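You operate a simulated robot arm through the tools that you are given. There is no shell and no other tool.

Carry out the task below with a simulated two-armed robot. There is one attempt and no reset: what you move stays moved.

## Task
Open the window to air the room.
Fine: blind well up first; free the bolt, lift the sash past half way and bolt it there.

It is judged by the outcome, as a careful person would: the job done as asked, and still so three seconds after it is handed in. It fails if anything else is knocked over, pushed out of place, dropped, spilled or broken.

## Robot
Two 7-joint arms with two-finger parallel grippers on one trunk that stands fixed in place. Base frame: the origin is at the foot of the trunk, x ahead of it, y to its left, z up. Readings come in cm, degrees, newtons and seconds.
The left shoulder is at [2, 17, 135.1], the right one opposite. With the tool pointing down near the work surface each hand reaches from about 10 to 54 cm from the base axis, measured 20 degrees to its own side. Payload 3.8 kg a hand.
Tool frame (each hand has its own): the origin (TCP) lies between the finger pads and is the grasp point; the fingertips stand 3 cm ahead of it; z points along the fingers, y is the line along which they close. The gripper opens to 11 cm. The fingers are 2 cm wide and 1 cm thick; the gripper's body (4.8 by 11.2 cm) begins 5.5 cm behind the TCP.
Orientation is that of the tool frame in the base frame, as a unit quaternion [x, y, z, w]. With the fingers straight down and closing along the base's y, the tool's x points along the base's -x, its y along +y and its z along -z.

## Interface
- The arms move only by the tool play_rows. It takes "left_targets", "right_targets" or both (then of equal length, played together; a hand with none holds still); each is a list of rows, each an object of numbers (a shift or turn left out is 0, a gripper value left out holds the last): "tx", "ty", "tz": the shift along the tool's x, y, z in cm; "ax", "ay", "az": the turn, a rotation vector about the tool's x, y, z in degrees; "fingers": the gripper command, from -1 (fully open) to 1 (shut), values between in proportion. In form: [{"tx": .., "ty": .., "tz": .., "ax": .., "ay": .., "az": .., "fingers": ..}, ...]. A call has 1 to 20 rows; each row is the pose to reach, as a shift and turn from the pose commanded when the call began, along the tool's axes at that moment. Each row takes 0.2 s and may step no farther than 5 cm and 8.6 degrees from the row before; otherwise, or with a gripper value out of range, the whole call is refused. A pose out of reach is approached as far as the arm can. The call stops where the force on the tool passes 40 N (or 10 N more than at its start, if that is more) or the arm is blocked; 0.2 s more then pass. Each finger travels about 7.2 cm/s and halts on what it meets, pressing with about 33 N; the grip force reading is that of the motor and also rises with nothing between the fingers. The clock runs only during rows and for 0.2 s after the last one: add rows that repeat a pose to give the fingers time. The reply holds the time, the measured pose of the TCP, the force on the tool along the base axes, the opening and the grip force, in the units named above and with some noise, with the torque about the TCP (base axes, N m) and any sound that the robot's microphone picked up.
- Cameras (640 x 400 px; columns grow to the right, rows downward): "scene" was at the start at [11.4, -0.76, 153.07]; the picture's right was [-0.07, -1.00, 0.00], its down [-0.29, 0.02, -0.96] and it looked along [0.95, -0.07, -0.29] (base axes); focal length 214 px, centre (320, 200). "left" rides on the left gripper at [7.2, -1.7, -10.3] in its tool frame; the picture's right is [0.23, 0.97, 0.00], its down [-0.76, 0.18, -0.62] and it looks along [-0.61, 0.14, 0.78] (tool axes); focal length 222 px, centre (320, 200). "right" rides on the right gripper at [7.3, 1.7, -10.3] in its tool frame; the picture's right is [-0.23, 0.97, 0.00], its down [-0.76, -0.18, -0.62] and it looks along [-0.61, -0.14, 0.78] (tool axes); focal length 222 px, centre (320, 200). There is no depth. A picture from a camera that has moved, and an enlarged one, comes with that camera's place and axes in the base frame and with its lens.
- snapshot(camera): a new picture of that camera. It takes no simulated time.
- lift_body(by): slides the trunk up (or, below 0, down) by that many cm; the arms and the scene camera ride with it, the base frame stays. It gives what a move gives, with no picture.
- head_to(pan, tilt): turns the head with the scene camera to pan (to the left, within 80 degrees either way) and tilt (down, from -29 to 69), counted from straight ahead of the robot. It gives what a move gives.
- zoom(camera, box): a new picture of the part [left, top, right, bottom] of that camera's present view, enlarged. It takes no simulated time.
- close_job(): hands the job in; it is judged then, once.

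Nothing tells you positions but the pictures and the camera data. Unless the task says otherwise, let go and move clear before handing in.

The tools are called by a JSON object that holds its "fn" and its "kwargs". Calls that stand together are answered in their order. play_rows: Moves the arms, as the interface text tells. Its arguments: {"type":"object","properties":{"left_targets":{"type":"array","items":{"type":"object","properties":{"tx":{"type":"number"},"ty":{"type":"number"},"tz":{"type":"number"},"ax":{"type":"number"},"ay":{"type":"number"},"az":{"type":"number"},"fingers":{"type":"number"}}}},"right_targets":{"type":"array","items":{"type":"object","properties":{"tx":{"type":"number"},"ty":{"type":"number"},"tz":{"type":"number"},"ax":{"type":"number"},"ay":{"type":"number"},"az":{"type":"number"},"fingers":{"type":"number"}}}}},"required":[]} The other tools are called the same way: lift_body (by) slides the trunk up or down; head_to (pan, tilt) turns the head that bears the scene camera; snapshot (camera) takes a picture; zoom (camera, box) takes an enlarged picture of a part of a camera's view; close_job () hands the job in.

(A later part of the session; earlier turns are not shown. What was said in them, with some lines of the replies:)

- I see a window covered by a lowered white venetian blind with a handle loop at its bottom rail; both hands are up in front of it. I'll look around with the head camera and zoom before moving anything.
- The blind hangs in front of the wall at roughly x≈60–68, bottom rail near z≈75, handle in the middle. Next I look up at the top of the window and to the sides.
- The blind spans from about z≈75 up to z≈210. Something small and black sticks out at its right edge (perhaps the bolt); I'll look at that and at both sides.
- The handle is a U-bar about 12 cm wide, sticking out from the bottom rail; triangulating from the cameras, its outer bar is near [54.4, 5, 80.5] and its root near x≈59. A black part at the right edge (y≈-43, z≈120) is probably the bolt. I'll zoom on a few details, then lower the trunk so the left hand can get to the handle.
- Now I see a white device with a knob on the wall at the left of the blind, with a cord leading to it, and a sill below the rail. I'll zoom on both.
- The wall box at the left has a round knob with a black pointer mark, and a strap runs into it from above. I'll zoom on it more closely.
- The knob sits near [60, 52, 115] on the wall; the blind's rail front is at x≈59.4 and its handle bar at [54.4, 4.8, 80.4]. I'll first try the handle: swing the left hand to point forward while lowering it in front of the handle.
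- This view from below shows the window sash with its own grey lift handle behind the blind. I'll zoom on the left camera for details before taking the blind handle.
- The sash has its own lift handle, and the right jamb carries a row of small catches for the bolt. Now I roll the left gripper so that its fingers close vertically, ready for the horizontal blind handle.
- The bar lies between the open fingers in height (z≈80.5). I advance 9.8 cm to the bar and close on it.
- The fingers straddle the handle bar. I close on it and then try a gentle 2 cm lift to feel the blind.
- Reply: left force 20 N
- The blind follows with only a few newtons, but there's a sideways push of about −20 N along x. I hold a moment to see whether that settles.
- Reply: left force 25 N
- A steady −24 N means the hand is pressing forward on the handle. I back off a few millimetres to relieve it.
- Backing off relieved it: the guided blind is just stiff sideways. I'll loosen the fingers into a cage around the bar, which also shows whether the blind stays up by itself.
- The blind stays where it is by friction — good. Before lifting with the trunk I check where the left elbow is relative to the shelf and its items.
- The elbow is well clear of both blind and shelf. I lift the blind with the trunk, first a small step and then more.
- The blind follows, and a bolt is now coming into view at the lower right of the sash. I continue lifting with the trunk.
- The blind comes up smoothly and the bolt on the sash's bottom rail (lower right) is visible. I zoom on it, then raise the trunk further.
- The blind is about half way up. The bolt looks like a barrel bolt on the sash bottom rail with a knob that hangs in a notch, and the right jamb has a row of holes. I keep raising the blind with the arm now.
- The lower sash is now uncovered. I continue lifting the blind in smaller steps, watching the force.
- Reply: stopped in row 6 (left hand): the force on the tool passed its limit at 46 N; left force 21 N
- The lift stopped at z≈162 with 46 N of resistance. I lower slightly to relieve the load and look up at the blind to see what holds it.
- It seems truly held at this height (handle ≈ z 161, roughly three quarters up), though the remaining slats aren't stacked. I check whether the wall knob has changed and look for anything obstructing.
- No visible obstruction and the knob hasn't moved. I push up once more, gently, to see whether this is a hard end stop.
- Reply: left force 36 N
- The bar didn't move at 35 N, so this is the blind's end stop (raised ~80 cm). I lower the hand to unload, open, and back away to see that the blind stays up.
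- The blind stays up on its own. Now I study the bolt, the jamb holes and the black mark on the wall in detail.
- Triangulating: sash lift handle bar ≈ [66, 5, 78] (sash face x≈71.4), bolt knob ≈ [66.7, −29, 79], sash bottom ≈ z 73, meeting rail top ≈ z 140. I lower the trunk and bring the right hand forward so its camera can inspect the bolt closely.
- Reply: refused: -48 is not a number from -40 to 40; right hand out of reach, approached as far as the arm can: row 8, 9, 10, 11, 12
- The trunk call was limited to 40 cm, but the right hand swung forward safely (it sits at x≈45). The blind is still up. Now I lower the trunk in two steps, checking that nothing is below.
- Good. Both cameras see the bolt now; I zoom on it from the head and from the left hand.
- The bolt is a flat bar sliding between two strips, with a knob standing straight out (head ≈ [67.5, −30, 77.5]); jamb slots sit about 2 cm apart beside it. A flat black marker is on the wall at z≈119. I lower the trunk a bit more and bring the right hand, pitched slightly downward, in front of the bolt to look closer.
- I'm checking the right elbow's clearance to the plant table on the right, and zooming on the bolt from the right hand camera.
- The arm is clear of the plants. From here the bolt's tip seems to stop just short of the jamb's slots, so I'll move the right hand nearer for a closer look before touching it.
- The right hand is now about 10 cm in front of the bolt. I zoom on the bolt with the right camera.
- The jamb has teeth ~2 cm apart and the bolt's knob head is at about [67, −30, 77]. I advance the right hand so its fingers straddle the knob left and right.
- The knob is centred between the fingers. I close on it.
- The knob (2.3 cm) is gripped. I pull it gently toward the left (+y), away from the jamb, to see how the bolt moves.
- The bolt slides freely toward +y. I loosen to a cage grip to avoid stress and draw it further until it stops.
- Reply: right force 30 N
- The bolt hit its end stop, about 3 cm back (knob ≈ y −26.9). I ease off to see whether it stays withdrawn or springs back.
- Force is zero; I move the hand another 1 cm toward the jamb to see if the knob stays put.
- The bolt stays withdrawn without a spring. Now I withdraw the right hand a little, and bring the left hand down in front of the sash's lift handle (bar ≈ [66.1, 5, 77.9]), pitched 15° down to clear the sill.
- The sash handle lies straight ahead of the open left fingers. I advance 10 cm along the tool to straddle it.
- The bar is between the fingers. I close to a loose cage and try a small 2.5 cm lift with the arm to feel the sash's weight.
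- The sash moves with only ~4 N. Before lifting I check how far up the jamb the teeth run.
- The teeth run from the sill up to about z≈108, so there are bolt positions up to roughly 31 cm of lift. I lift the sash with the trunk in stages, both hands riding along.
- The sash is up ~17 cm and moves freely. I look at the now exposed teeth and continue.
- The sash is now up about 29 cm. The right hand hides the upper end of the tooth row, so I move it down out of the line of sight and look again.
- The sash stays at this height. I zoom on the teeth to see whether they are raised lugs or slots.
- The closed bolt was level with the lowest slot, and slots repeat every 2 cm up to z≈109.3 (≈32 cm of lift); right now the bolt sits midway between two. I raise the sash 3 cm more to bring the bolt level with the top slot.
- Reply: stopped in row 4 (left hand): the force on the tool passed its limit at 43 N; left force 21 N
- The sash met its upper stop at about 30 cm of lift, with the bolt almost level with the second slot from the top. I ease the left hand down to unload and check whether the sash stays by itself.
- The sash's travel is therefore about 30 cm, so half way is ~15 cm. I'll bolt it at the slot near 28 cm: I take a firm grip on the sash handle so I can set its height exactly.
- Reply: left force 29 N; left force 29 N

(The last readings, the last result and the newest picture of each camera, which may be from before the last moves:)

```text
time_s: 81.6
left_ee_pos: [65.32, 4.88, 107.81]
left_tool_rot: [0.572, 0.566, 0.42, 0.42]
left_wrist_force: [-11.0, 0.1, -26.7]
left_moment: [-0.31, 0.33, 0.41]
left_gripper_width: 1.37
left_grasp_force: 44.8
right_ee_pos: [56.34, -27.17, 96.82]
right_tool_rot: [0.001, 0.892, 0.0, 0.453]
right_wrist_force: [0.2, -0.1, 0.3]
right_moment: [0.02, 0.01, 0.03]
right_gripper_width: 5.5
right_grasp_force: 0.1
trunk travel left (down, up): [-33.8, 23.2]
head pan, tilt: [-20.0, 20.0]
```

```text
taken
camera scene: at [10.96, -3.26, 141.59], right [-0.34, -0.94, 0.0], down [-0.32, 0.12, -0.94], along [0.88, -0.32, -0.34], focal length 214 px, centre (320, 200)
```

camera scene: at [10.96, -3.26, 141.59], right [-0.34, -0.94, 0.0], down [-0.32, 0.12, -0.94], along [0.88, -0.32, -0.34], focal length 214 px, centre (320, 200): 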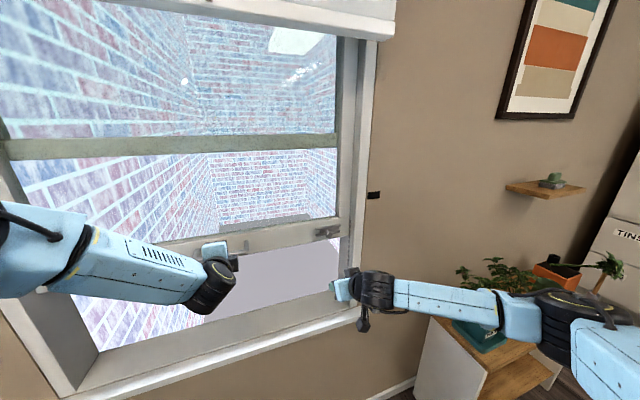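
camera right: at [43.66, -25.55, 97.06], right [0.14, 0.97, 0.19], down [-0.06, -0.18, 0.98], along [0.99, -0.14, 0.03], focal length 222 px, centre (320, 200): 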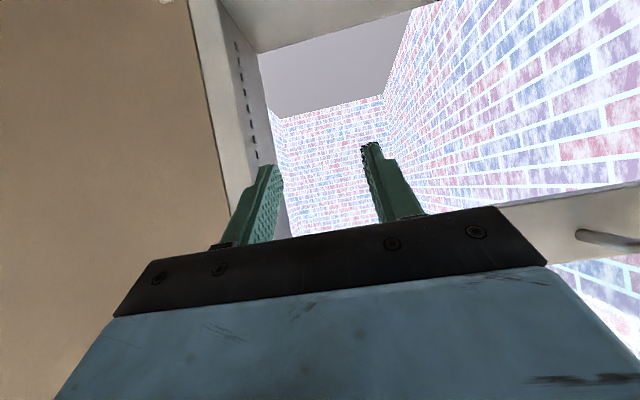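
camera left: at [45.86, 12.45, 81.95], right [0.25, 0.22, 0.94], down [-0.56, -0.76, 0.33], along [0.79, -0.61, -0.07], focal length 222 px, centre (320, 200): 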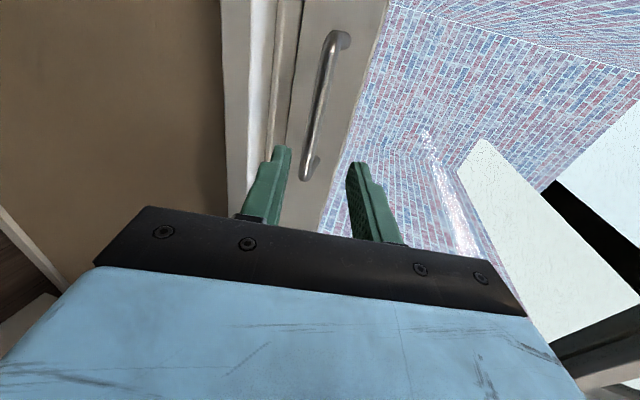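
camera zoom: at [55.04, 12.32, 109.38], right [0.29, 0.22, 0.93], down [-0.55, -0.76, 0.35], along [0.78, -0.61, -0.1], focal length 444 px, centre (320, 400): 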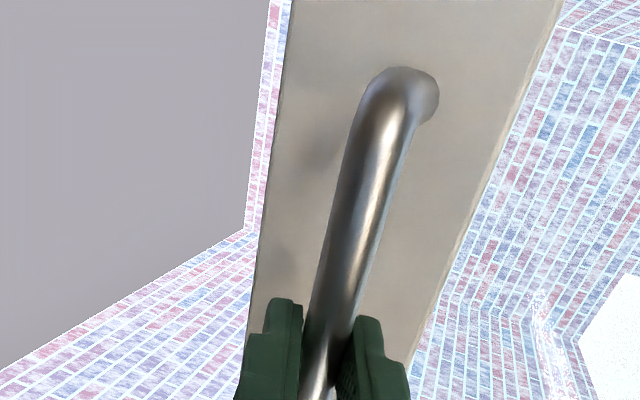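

The bar reads z≈107.8 against the stop (lift ≈29.9). I lower the sash about 1.8 cm to bring the bolt level with the slot at 28 cm.

{"fn": "play_rows", "kwargs": {"left_targets": [{"ty": -0.5, "tz": 0.15}, {"ty": -1.0, "tz": 0.3}, {"ty": -1.5, "tz": 0.45}, {"ty": -1.9, "tz": 0.59}, {"ty": -1.9, "tz": 0.59}]}}

{"fn": "zoom", "kwargs": {"camera": "scene", "box": [310, 190, 370, 270]}}

```text
time_s: 82.8
left_ee_pos: [65.38, 4.9, 106.55]
left_tool_rot: [0.569, 0.562, 0.425, 0.424]
left_wrist_force: [-10.9, -3.4, 2.0]
left_moment: [-0.3, -0.06, 0.52]
left_gripper_width: 1.38
left_grasp_force: 45.2
right_ee_pos: [56.15, -27.27, 96.89]
right_tool_rot: [0.002, 0.891, 0.0, 0.454]
right_wrist_force: [0.2, 0.3, 0.3]
right_moment: [0.03, -0.05, 0.01]
right_gripper_width: 5.51
right_grasp_force: 0.0
trunk travel left (down, up): [-33.8, 23.2]
head pan, tilt: [-20.0, 20.0]
```

```text
5.00 times, centred on (340, 230) of scene
camera zoom: at [10.64, -3.35, 141.61], right [-0.34, -0.94, 0.0], down [-0.32, 0.12, -0.94], along [0.88, -0.32, -0.34], focal length 1072 px, centre (220, 50)
```

zoom: 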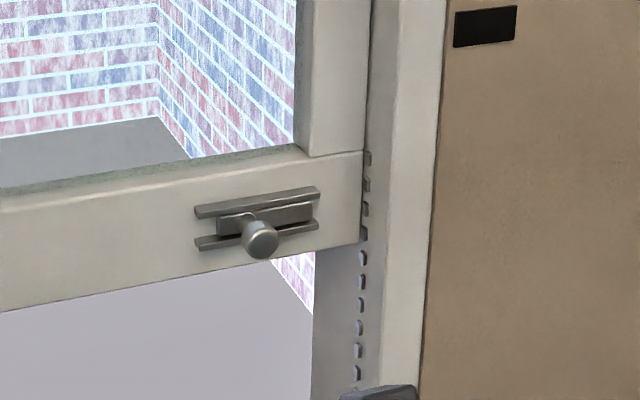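

Lowered 1.3 cm so far; half a centimetre more.

{"fn": "play_rows", "kwargs": {"left_targets": [{"ty": -0.3, "tz": 0.09}, {"ty": -0.5, "tz": 0.15}, {"ty": -0.5, "tz": 0.15}]}}

{"fn": "zoom", "kwargs": {"camera": "scene", "box": [325, 205, 365, 255]}}

```text
time_s: 83.6
left_ee_pos: [65.41, 4.84, 106.03]
left_tool_rot: [0.569, 0.562, 0.424, 0.424]
left_wrist_force: [-10.4, -1.7, 6.1]
left_moment: [-0.47, -0.01, -0.14]
left_gripper_width: 1.36
left_grasp_force: 45.4
right_ee_pos: [56.02, -27.17, 96.99]
right_tool_rot: [0.001, 0.891, 0.002, 0.453]
right_wrist_force: [0.1, 0.2, 0.0]
right_moment: [-0.04, 0.03, -0.03]
right_gripper_width: 5.51
right_grasp_force: 0.1
trunk travel left (down, up): [-33.8, 23.2]
head pan, tilt: [-20.0, 20.0]
```

```text
8.00 times, centred on (345, 230) of scene
camera zoom: at [10.63, -3.33, 141.61], right [-0.34, -0.94, 0.0], down [-0.32, 0.12, -0.94], along [0.88, -0.32, -0.34], focal length 1716 px, centre (120, -40)
```

zoom: 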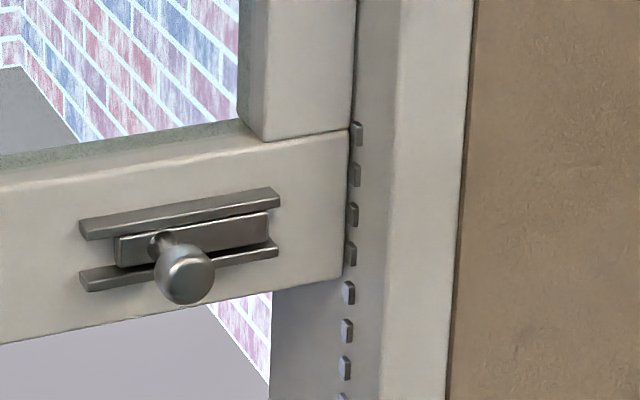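

The bolt is now level with the third slot from the top (lift ≈28 cm). The right hand goes back up to straddle the bolt knob (≈[67, −27, 105]).

{"fn": "play_rows", "kwargs": {"right_targets": [{"tx": -3.6, "tz": -1.9, "fingers": 0}, {"tx": -7.2, "tz": -3.7}, {"tx": -10.8, "tz": -5.5}, {"tx": -11.4, "tz": -3.0}, {"tx": -12.0, "tz": -0.5}, {"tx": -12.5, "tz": 1.5}, {"tx": -13.0, "tz": 3.5}, {"tx": -13.0, "tz": 3.5}]}}

{"fn": "snapshot", "kwargs": {"camera": "right"}}

{"fn": "zoom", "kwargs": {"camera": "right", "box": [200, 80, 440, 240]}}

```text
time_s: 85.4
left_ee_pos: [65.27, 4.81, 106.09]
left_tool_rot: [0.569, 0.562, 0.425, 0.424]
left_wrist_force: [-8.5, -2.5, 4.2]
left_moment: [-0.34, -0.03, 0.2]
left_gripper_width: 1.36
left_grasp_force: 45.3
right_ee_pos: [66.55, -27.29, 105.45]
right_tool_rot: [0.001, 0.891, 0.001, 0.454]
right_wrist_force: [-0.7, -0.9, 0.2]
right_moment: [-0.03, -0.05, 0.0]
right_gripper_width: 5.49
right_grasp_force: 0.1
trunk travel left (down, up): [-33.8, 23.2]
head pan, tilt: [-20.0, 20.0]
```

```text
taken
camera right: at [54.04, -25.72, 105.53], right [0.13, 0.97, 0.19], down [-0.06, -0.18, 0.98], along [0.99, -0.14, 0.03], focal length 222 px, centre (320, 200)
```

right: 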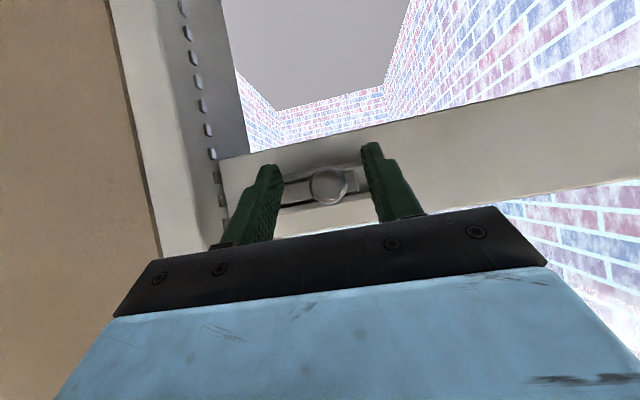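

```text
2.50 times, centred on (320, 160) of right
camera zoom: at [54.04, -25.72, 105.53], right [0.13, 0.97, 0.19], down [-0.06, -0.18, 0.98], along [0.99, -0.14, 0.03], focal length 555 px, centre (320, 300)
```

zoom: 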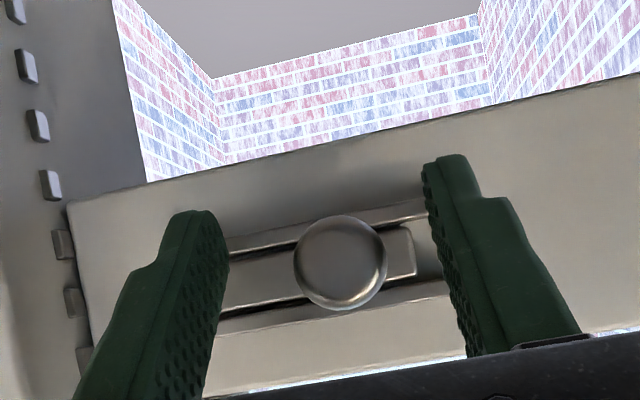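

The knob is between the right fingers, and from this level view the bolt lines up with a slot just as it did when closed. I now push the bolt home toward the jamb (−y), watching the force.

{"fn": "play_rows", "kwargs": {"right_targets": [{"fingers": 0.45}, {"fingers": 0.45}, {"ty": -0.5}, {"ty": -1.0}, {"ty": -1.5}, {"ty": -2.0}, {"ty": -2.5}, {"ty": -3.0}]}}

{"fn": "zoom", "kwargs": {"camera": "right", "box": [200, 80, 440, 240]}}

{"fn": "zoom", "kwargs": {"camera": "scene", "box": [310, 190, 390, 270]}}

```text
time_s: 87.2
left_ee_pos: [65.35, 5.01, 105.98]
left_tool_rot: [0.569, 0.562, 0.424, 0.424]
left_wrist_force: [-9.8, -3.0, 1.5]
left_moment: [-0.35, 0.0, 0.17]
left_gripper_width: 1.38
left_grasp_force: 45.0
right_ee_pos: [66.59, -30.4, 105.46]
right_tool_rot: [0.001, 0.891, 0.001, 0.454]
right_wrist_force: [0.2, 0.8, 0.9]
right_moment: [-0.02, -0.05, 0.05]
right_gripper_width: 3.04
right_grasp_force: 0.9
trunk travel left (down, up): [-33.8, 23.2]
head pan, tilt: [-20.0, 20.0]
```

```text
2.50 times, centred on (320, 160) of right
camera zoom: at [54.05, -28.68, 105.58], right [0.14, 0.97, 0.19], down [-0.06, -0.18, 0.98], along [0.99, -0.14, 0.03], focal length 555 px, centre (320, 300)
```

zoom: 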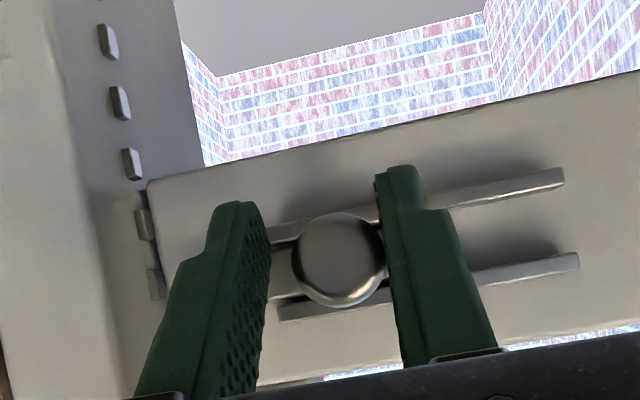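

```text
5.00 times, centred on (350, 230) of scene
camera zoom: at [10.67, -3.32, 141.61], right [-0.34, -0.94, 0.0], down [-0.32, 0.12, -0.94], along [0.88, -0.32, -0.34], focal length 1072 px, centre (170, 50)
```

zoom: 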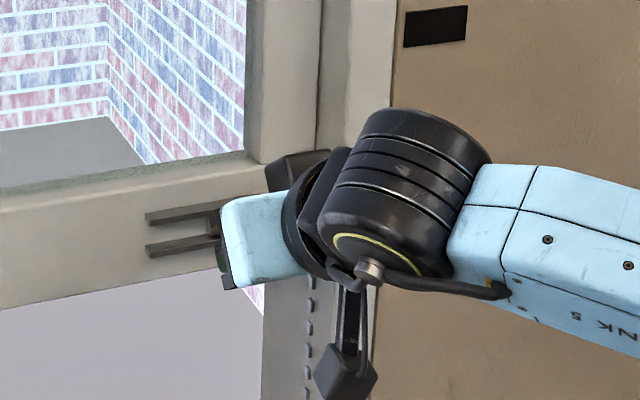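

The bolt moved back to about its original extension with almost no force, and it isn't at a stop. I push further toward the jamb.

{"fn": "play_rows", "kwargs": {"right_targets": [{"ty": -0.4}, {"ty": -0.8}, {"ty": -1.2}, {"ty": -1.6}, {"ty": -2.0}]}}

{"fn": "zoom", "kwargs": {"camera": "right", "box": [200, 80, 440, 240]}}

```text
time_s: 88.4
left_ee_pos: [65.42, 4.85, 105.99]
left_tool_rot: [0.569, 0.563, 0.422, 0.426]
left_wrist_force: [-14.2, -15.4, 7.1]
left_moment: [-0.18, -0.02, 0.49]
left_gripper_width: 1.37
left_grasp_force: 45.0
right_ee_pos: [66.53, -31.13, 105.5]
right_tool_rot: [-0.004, 0.891, 0.005, 0.453]
right_wrist_force: [7.1, 34.0, -7.8]
right_moment: [-0.1, 0.25, 0.23]
right_gripper_width: 4.7
right_grasp_force: 16.4
trunk travel left (down, up): [-33.8, 23.2]
head pan, tilt: [-20.0, 20.0]
```

```text
2.50 times, centred on (320, 160) of right
camera zoom: at [54.05, -29.78, 105.59], right [0.12, 0.97, 0.19], down [-0.05, -0.18, 0.98], along [0.99, -0.13, 0.03], focal length 555 px, centre (320, 300)
```

zoom: 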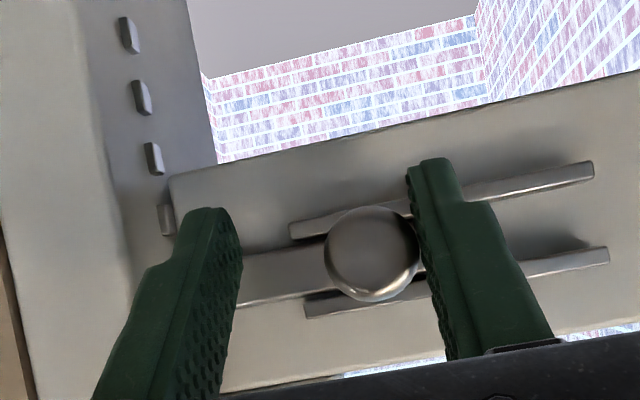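

The bolt stopped with its knob at y≈−29.95, exactly where it was originally, so this is fully home. I release pressure and then test with the left hand whether the sash is really held.

{"fn": "play_rows", "kwargs": {"right_targets": [{"ty": 0.6, "fingers": 0}, {"ty": 1.0}, {"ty": 1.0}]}}

{"fn": "play_rows", "kwargs": {"left_targets": [{"ty": -0.2, "tz": 0.06}, {"ty": -0.4, "tz": 0.12}, {"ty": -0.6, "tz": 0.18}, {"ty": -0.8, "tz": 0.24}, {"ty": -0.8, "tz": 0.24}]}}

{"fn": "zoom", "kwargs": {"camera": "right", "box": [200, 80, 440, 240]}}

```text
time_s: 89.2
left_ee_pos: [65.34, 4.89, 105.98]
left_tool_rot: [0.569, 0.562, 0.424, 0.424]
left_wrist_force: [-9.1, -6.1, 1.4]
left_moment: [-0.81, -0.04, -1.21]
left_gripper_width: 1.37
left_grasp_force: 45.1
right_ee_pos: [66.59, -31.66, 105.51]
right_tool_rot: [0.003, 0.891, 0.0, 0.454]
right_wrist_force: [0.2, -0.6, 0.6]
right_moment: [0.0, 0.0, 0.02]
right_gripper_width: 5.51
right_grasp_force: 0.1
trunk travel left (down, up): [-33.8, 23.2]
head pan, tilt: [-20.0, 20.0]
```

```text
time_s: 90.4
left_ee_pos: [65.45, 4.92, 105.81]
left_tool_rot: [0.564, 0.561, 0.43, 0.428]
left_wrist_force: [-6.0, -3.7, 34.8]
left_moment: [-0.4, -0.41, 0.11]
left_gripper_width: 1.38
left_grasp_force: 45.4
right_ee_pos: [66.38, -31.34, 105.62]
right_tool_rot: [0.001, 0.891, 0.001, 0.454]
right_wrist_force: [0.5, -0.8, -0.6]
right_moment: [-0.01, -0.02, 0.02]
right_gripper_width: 5.49
right_grasp_force: 0.1
trunk travel left (down, up): [-33.8, 23.2]
head pan, tilt: [-20.0, 20.0]
```

```text
2.50 times, centred on (320, 160) of right
camera zoom: at [53.81, -29.63, 105.72], right [0.14, 0.97, 0.19], down [-0.06, -0.18, 0.98], along [0.99, -0.14, 0.03], focal length 555 px, centre (320, 300)
```

zoom: 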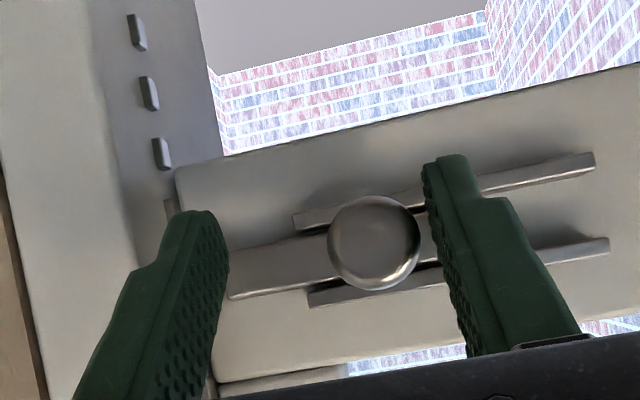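

The sash is held firmly: pressing down with 35 N moved it under 2 mm, whereas before it slid freely. I relieve the load, then release the handle and back both hands away.

{"fn": "play_rows", "kwargs": {"left_targets": [{"ty": 0.4, "tz": -0.12}, {"ty": 0.8, "tz": -0.24}, {"ty": 0.8, "tz": -0.24}], "right_targets": [{"ty": 0.5}, {"ty": 1.0}, {"ty": 1.4}]}}

{"fn": "play_rows", "kwargs": {"left_targets": [{"fingers": 0.3}, {"fingers": 0.3}, {"fingers": 0.2}, {"tz": -2}, {"tz": -4}, {"tz": -6.5}, {"tz": -9}, {"tz": -11}], "right_targets": [{"tz": 0}, {"tz": 0}, {"tz": -1}, {"tz": -2.5}, {"tz": -4.5}, {"tz": -6.5}, {"tz": -9}, {"tz": -11}]}}

{"fn": "snapshot", "kwargs": {"camera": "scene"}}

{"fn": "snapshot", "kwargs": {"camera": "right"}}

{"fn": "snapshot", "kwargs": {"camera": "left"}}

```text
time_s: 91.2
left_ee_pos: [65.36, 4.89, 105.76]
left_tool_rot: [0.569, 0.563, 0.424, 0.423]
left_wrist_force: [-0.1, -3.8, 11.5]
left_moment: [-0.11, -0.08, 1.05]
left_gripper_width: 1.35
left_grasp_force: 45.0
right_ee_pos: [66.6, -29.91, 105.38]
right_tool_rot: [0.001, 0.892, 0.001, 0.453]
right_wrist_force: [0.6, -0.1, 0.3]
right_moment: [0.0, 0.01, 0.02]
right_gripper_width: 5.49
right_grasp_force: 0.1
trunk travel left (down, up): [-33.8, 23.2]
head pan, tilt: [-20.0, 20.0]
```

```text
time_s: 93.0
left_ee_pos: [54.76, 4.92, 109.16]
left_tool_rot: [0.568, 0.563, 0.425, 0.425]
left_wrist_force: [0.0, 0.8, -0.2]
left_moment: [0.03, -0.01, 0.0]
left_gripper_width: 4.37
left_grasp_force: 0.1
right_ee_pos: [57.65, -29.82, 111.9]
right_tool_rot: [0.0, 0.891, 0.001, 0.453]
right_wrist_force: [0.2, -0.4, 0.5]
right_moment: [-0.03, 0.01, 0.02]
right_gripper_width: 5.48
right_grasp_force: 0.1
trunk travel left (down, up): [-33.8, 23.2]
head pan, tilt: [-20.0, 20.0]
```

```text
taken
camera scene: at [10.78, -3.3, 141.6], right [-0.34, -0.94, 0.0], down [-0.32, 0.12, -0.94], along [0.88, -0.32, -0.34], focal length 214 px, centre (320, 200)
```

scene: 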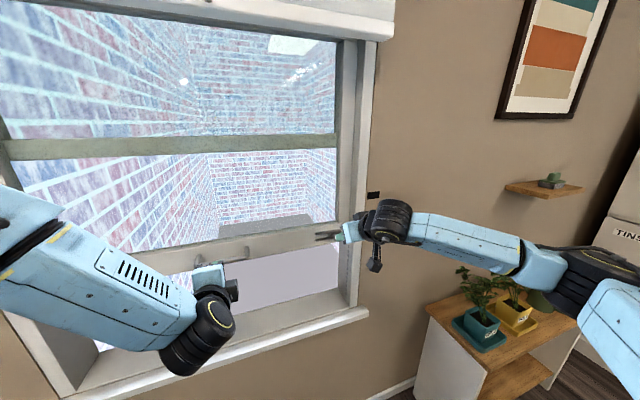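

```text
taken
camera right: at [45.14, -28.17, 112.07], right [0.14, 0.97, 0.19], down [-0.06, -0.18, 0.98], along [0.99, -0.14, 0.03], focal length 222 px, centre (320, 200)
```

right: 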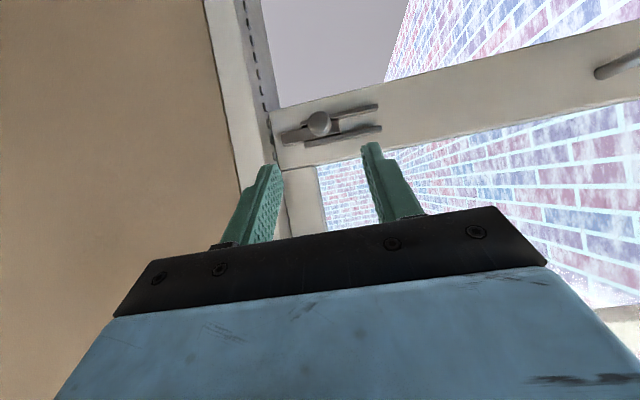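

```text
taken
camera left: at [44.42, 12.31, 110.44], right [0.27, 0.22, 0.94], down [-0.55, -0.76, 0.34], along [0.79, -0.61, -0.09], focal length 222 px, centre (320, 200)
```

left: 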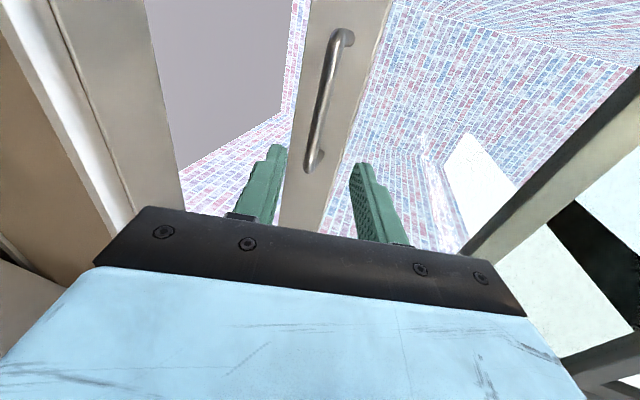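

Both hands are clear and the sash stays put with the bolt home. I back off a bit more and make a last check of blind, sash, bolt and surroundings.

{"fn": "play_rows", "kwargs": {"left_targets": [{"tz": -2.5}, {"tz": -5}, {"tz": -7}], "right_targets": [{"tz": -2.5}, {"tz": -5}, {"tz": -7}]}}

{"fn": "head_to", "kwargs": {"pan": 0, "tilt": 5}}

{"fn": "snapshot", "kwargs": {"camera": "scene"}}

{"fn": "head_to", "kwargs": {"pan": -22, "tilt": 18}}

{"fn": "zoom", "kwargs": {"camera": "scene", "box": [250, 150, 410, 270]}}

{"fn": "zoom", "kwargs": {"camera": "right", "box": [220, 60, 420, 190]}}

{"fn": "head_to", "kwargs": {"pan": 35, "tilt": 15}}

{"fn": "snapshot", "kwargs": {"camera": "scene"}}

```text
time_s: 93.8
left_ee_pos: [48.07, 4.85, 111.02]
left_tool_rot: [0.568, 0.563, 0.424, 0.425]
left_wrist_force: [0.1, 0.8, 0.5]
left_moment: [0.03, 0.01, 0.0]
left_gripper_width: 4.37
left_grasp_force: 0.1
right_ee_pos: [51.87, -29.81, 115.98]
right_tool_rot: [0.001, 0.892, 0.0, 0.453]
right_wrist_force: [-0.6, 0.1, -0.1]
right_moment: [-0.03, -0.03, -0.03]
right_gripper_width: 5.48
right_grasp_force: 0.0
trunk travel left (down, up): [-33.8, 23.2]
head pan, tilt: [-20.0, 20.0]
```

```text
time_s: 94.6
left_ee_pos: [48.05, 4.86, 111.01]
left_tool_rot: [0.569, 0.564, 0.424, 0.423]
left_wrist_force: [0.1, 0.5, -0.7]
left_moment: [-0.04, 0.02, 0.0]
left_gripper_width: 4.42
left_grasp_force: 0.1
right_ee_pos: [52.11, -29.83, 115.81]
right_tool_rot: [0.001, 0.892, 0.001, 0.453]
right_wrist_force: [0.5, -0.4, 0.0]
right_moment: [0.03, 0.03, 0.03]
right_gripper_width: 5.5
right_grasp_force: 0.1
trunk travel left (down, up): [-33.8, 23.2]
head pan, tilt: [0.0, 5.0]
```

```text
taken
camera scene: at [11.26, -0.12, 144.03], right [0.0, -1.0, 0.0], down [-0.09, 0.0, -1.0], along [1.0, 0.0, -0.09], focal length 214 px, centre (320, 200)
```

scene: 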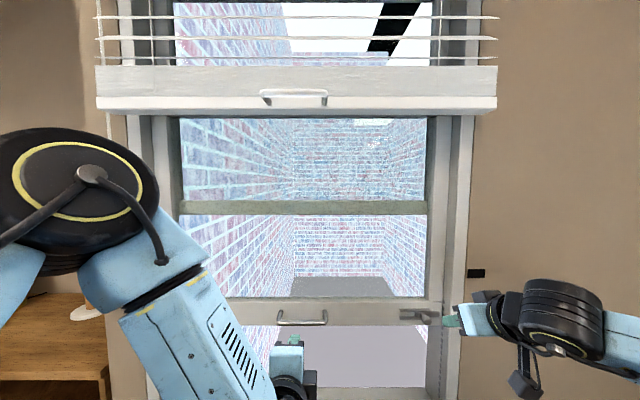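

```text
time_s: 95.5
left_ee_pos: [48.15, 4.94, 111.04]
left_tool_rot: [0.568, 0.563, 0.425, 0.424]
left_wrist_force: [0.2, -0.3, 0.5]
left_moment: [0.04, 0.0, 0.0]
left_gripper_width: 4.39
left_grasp_force: 0.0
right_ee_pos: [52.09, -29.8, 115.94]
right_tool_rot: [0.002, 0.891, 0.0, 0.453]
right_wrist_force: [0.0, 0.1, 0.1]
right_moment: [0.03, 0.02, 0.02]
right_gripper_width: 5.48
right_grasp_force: 0.1
trunk travel left (down, up): [-33.8, 23.2]
head pan, tilt: [-22.0, 18.0]
```

```text
3.33 times, centred on (330, 210) of scene
camera zoom: at [10.74, -3.6, 141.93], right [-0.37, -0.93, 0.0], down [-0.29, 0.12, -0.95], along [0.88, -0.36, -0.31], focal length 715 px, centre (287, 167)
```

zoom: 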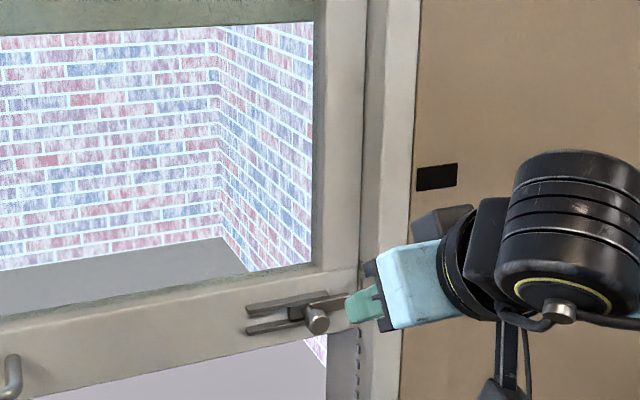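

```text
3.08 times, centred on (320, 125) of right
camera zoom: at [39.55, -28.21, 116.13], right [0.14, 0.97, 0.19], down [-0.05, -0.18, 0.98], along [0.99, -0.14, 0.03], focal length 684 px, centre (320, 431)
```

zoom: 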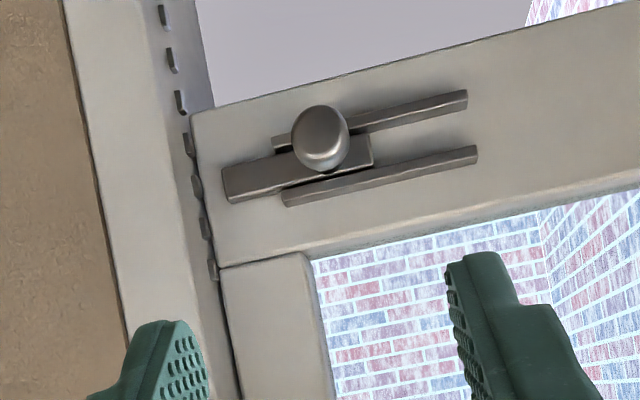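

```text
time_s: 96.7
left_ee_pos: [48.21, 4.87, 111.15]
left_tool_rot: [0.569, 0.563, 0.424, 0.424]
left_wrist_force: [0.1, 0.7, -0.1]
left_moment: [0.04, -0.02, -0.01]
left_gripper_width: 4.4
left_grasp_force: 0.0
right_ee_pos: [51.99, -29.83, 115.99]
right_tool_rot: [0.002, 0.891, 0.0, 0.454]
right_wrist_force: [0.9, -0.2, 0.5]
right_moment: [-0.03, 0.01, 0.01]
right_gripper_width: 5.48
right_grasp_force: 0.1
trunk travel left (down, up): [-33.8, 23.2]
head pan, tilt: [35.0, 15.0]
```

```text
taken
camera scene: at [9.75, 5.24, 142.41], right [0.57, -0.82, 0.0], down [-0.21, -0.15, -0.97], along [0.79, 0.55, -0.26], focal length 214 px, centre (320, 200)
```

scene: 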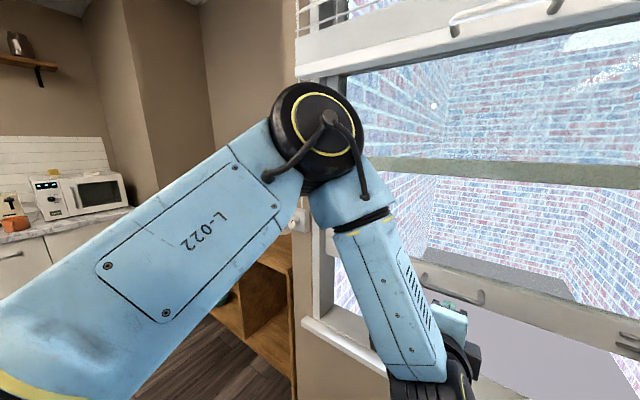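

The blind is fully up at its stop. The sash is open about 28 of its 30 cm and the bolt is home in a slot; it held under 35 N. Nothing around has been disturbed and both hands are clear, so I hand the job in.

{"fn": "close_job", "kwargs": {}}

```text
The job is handed in.
```

The window is open and bolted, and the job is handed in; I haven't seen the verdict.

- **Blind:** it is raised about 80 cm, as far as it would go, and stays up by itself. It stopped before all the slats had stacked, and 35 N more did not move it.
- **Sash:** it is lifted about 28 cm. It hit a stop at about 30 cm, so I took half way as 15 cm.
- **Bolt:** I drew it back before lifting, then pushed it fully home in line with one of the slots on the right jamb. When I pressed the sash down with 35 N it moved about 2 mm, whereas before bolting it slid with only a few newtons. In the pictures the bolt's tip appears to stop about 1 cm short of the jamb. It looked the same in its original closed position.

In my last pictures nothing else looked moved or knocked over. Both hands have let go and are clear of the window.
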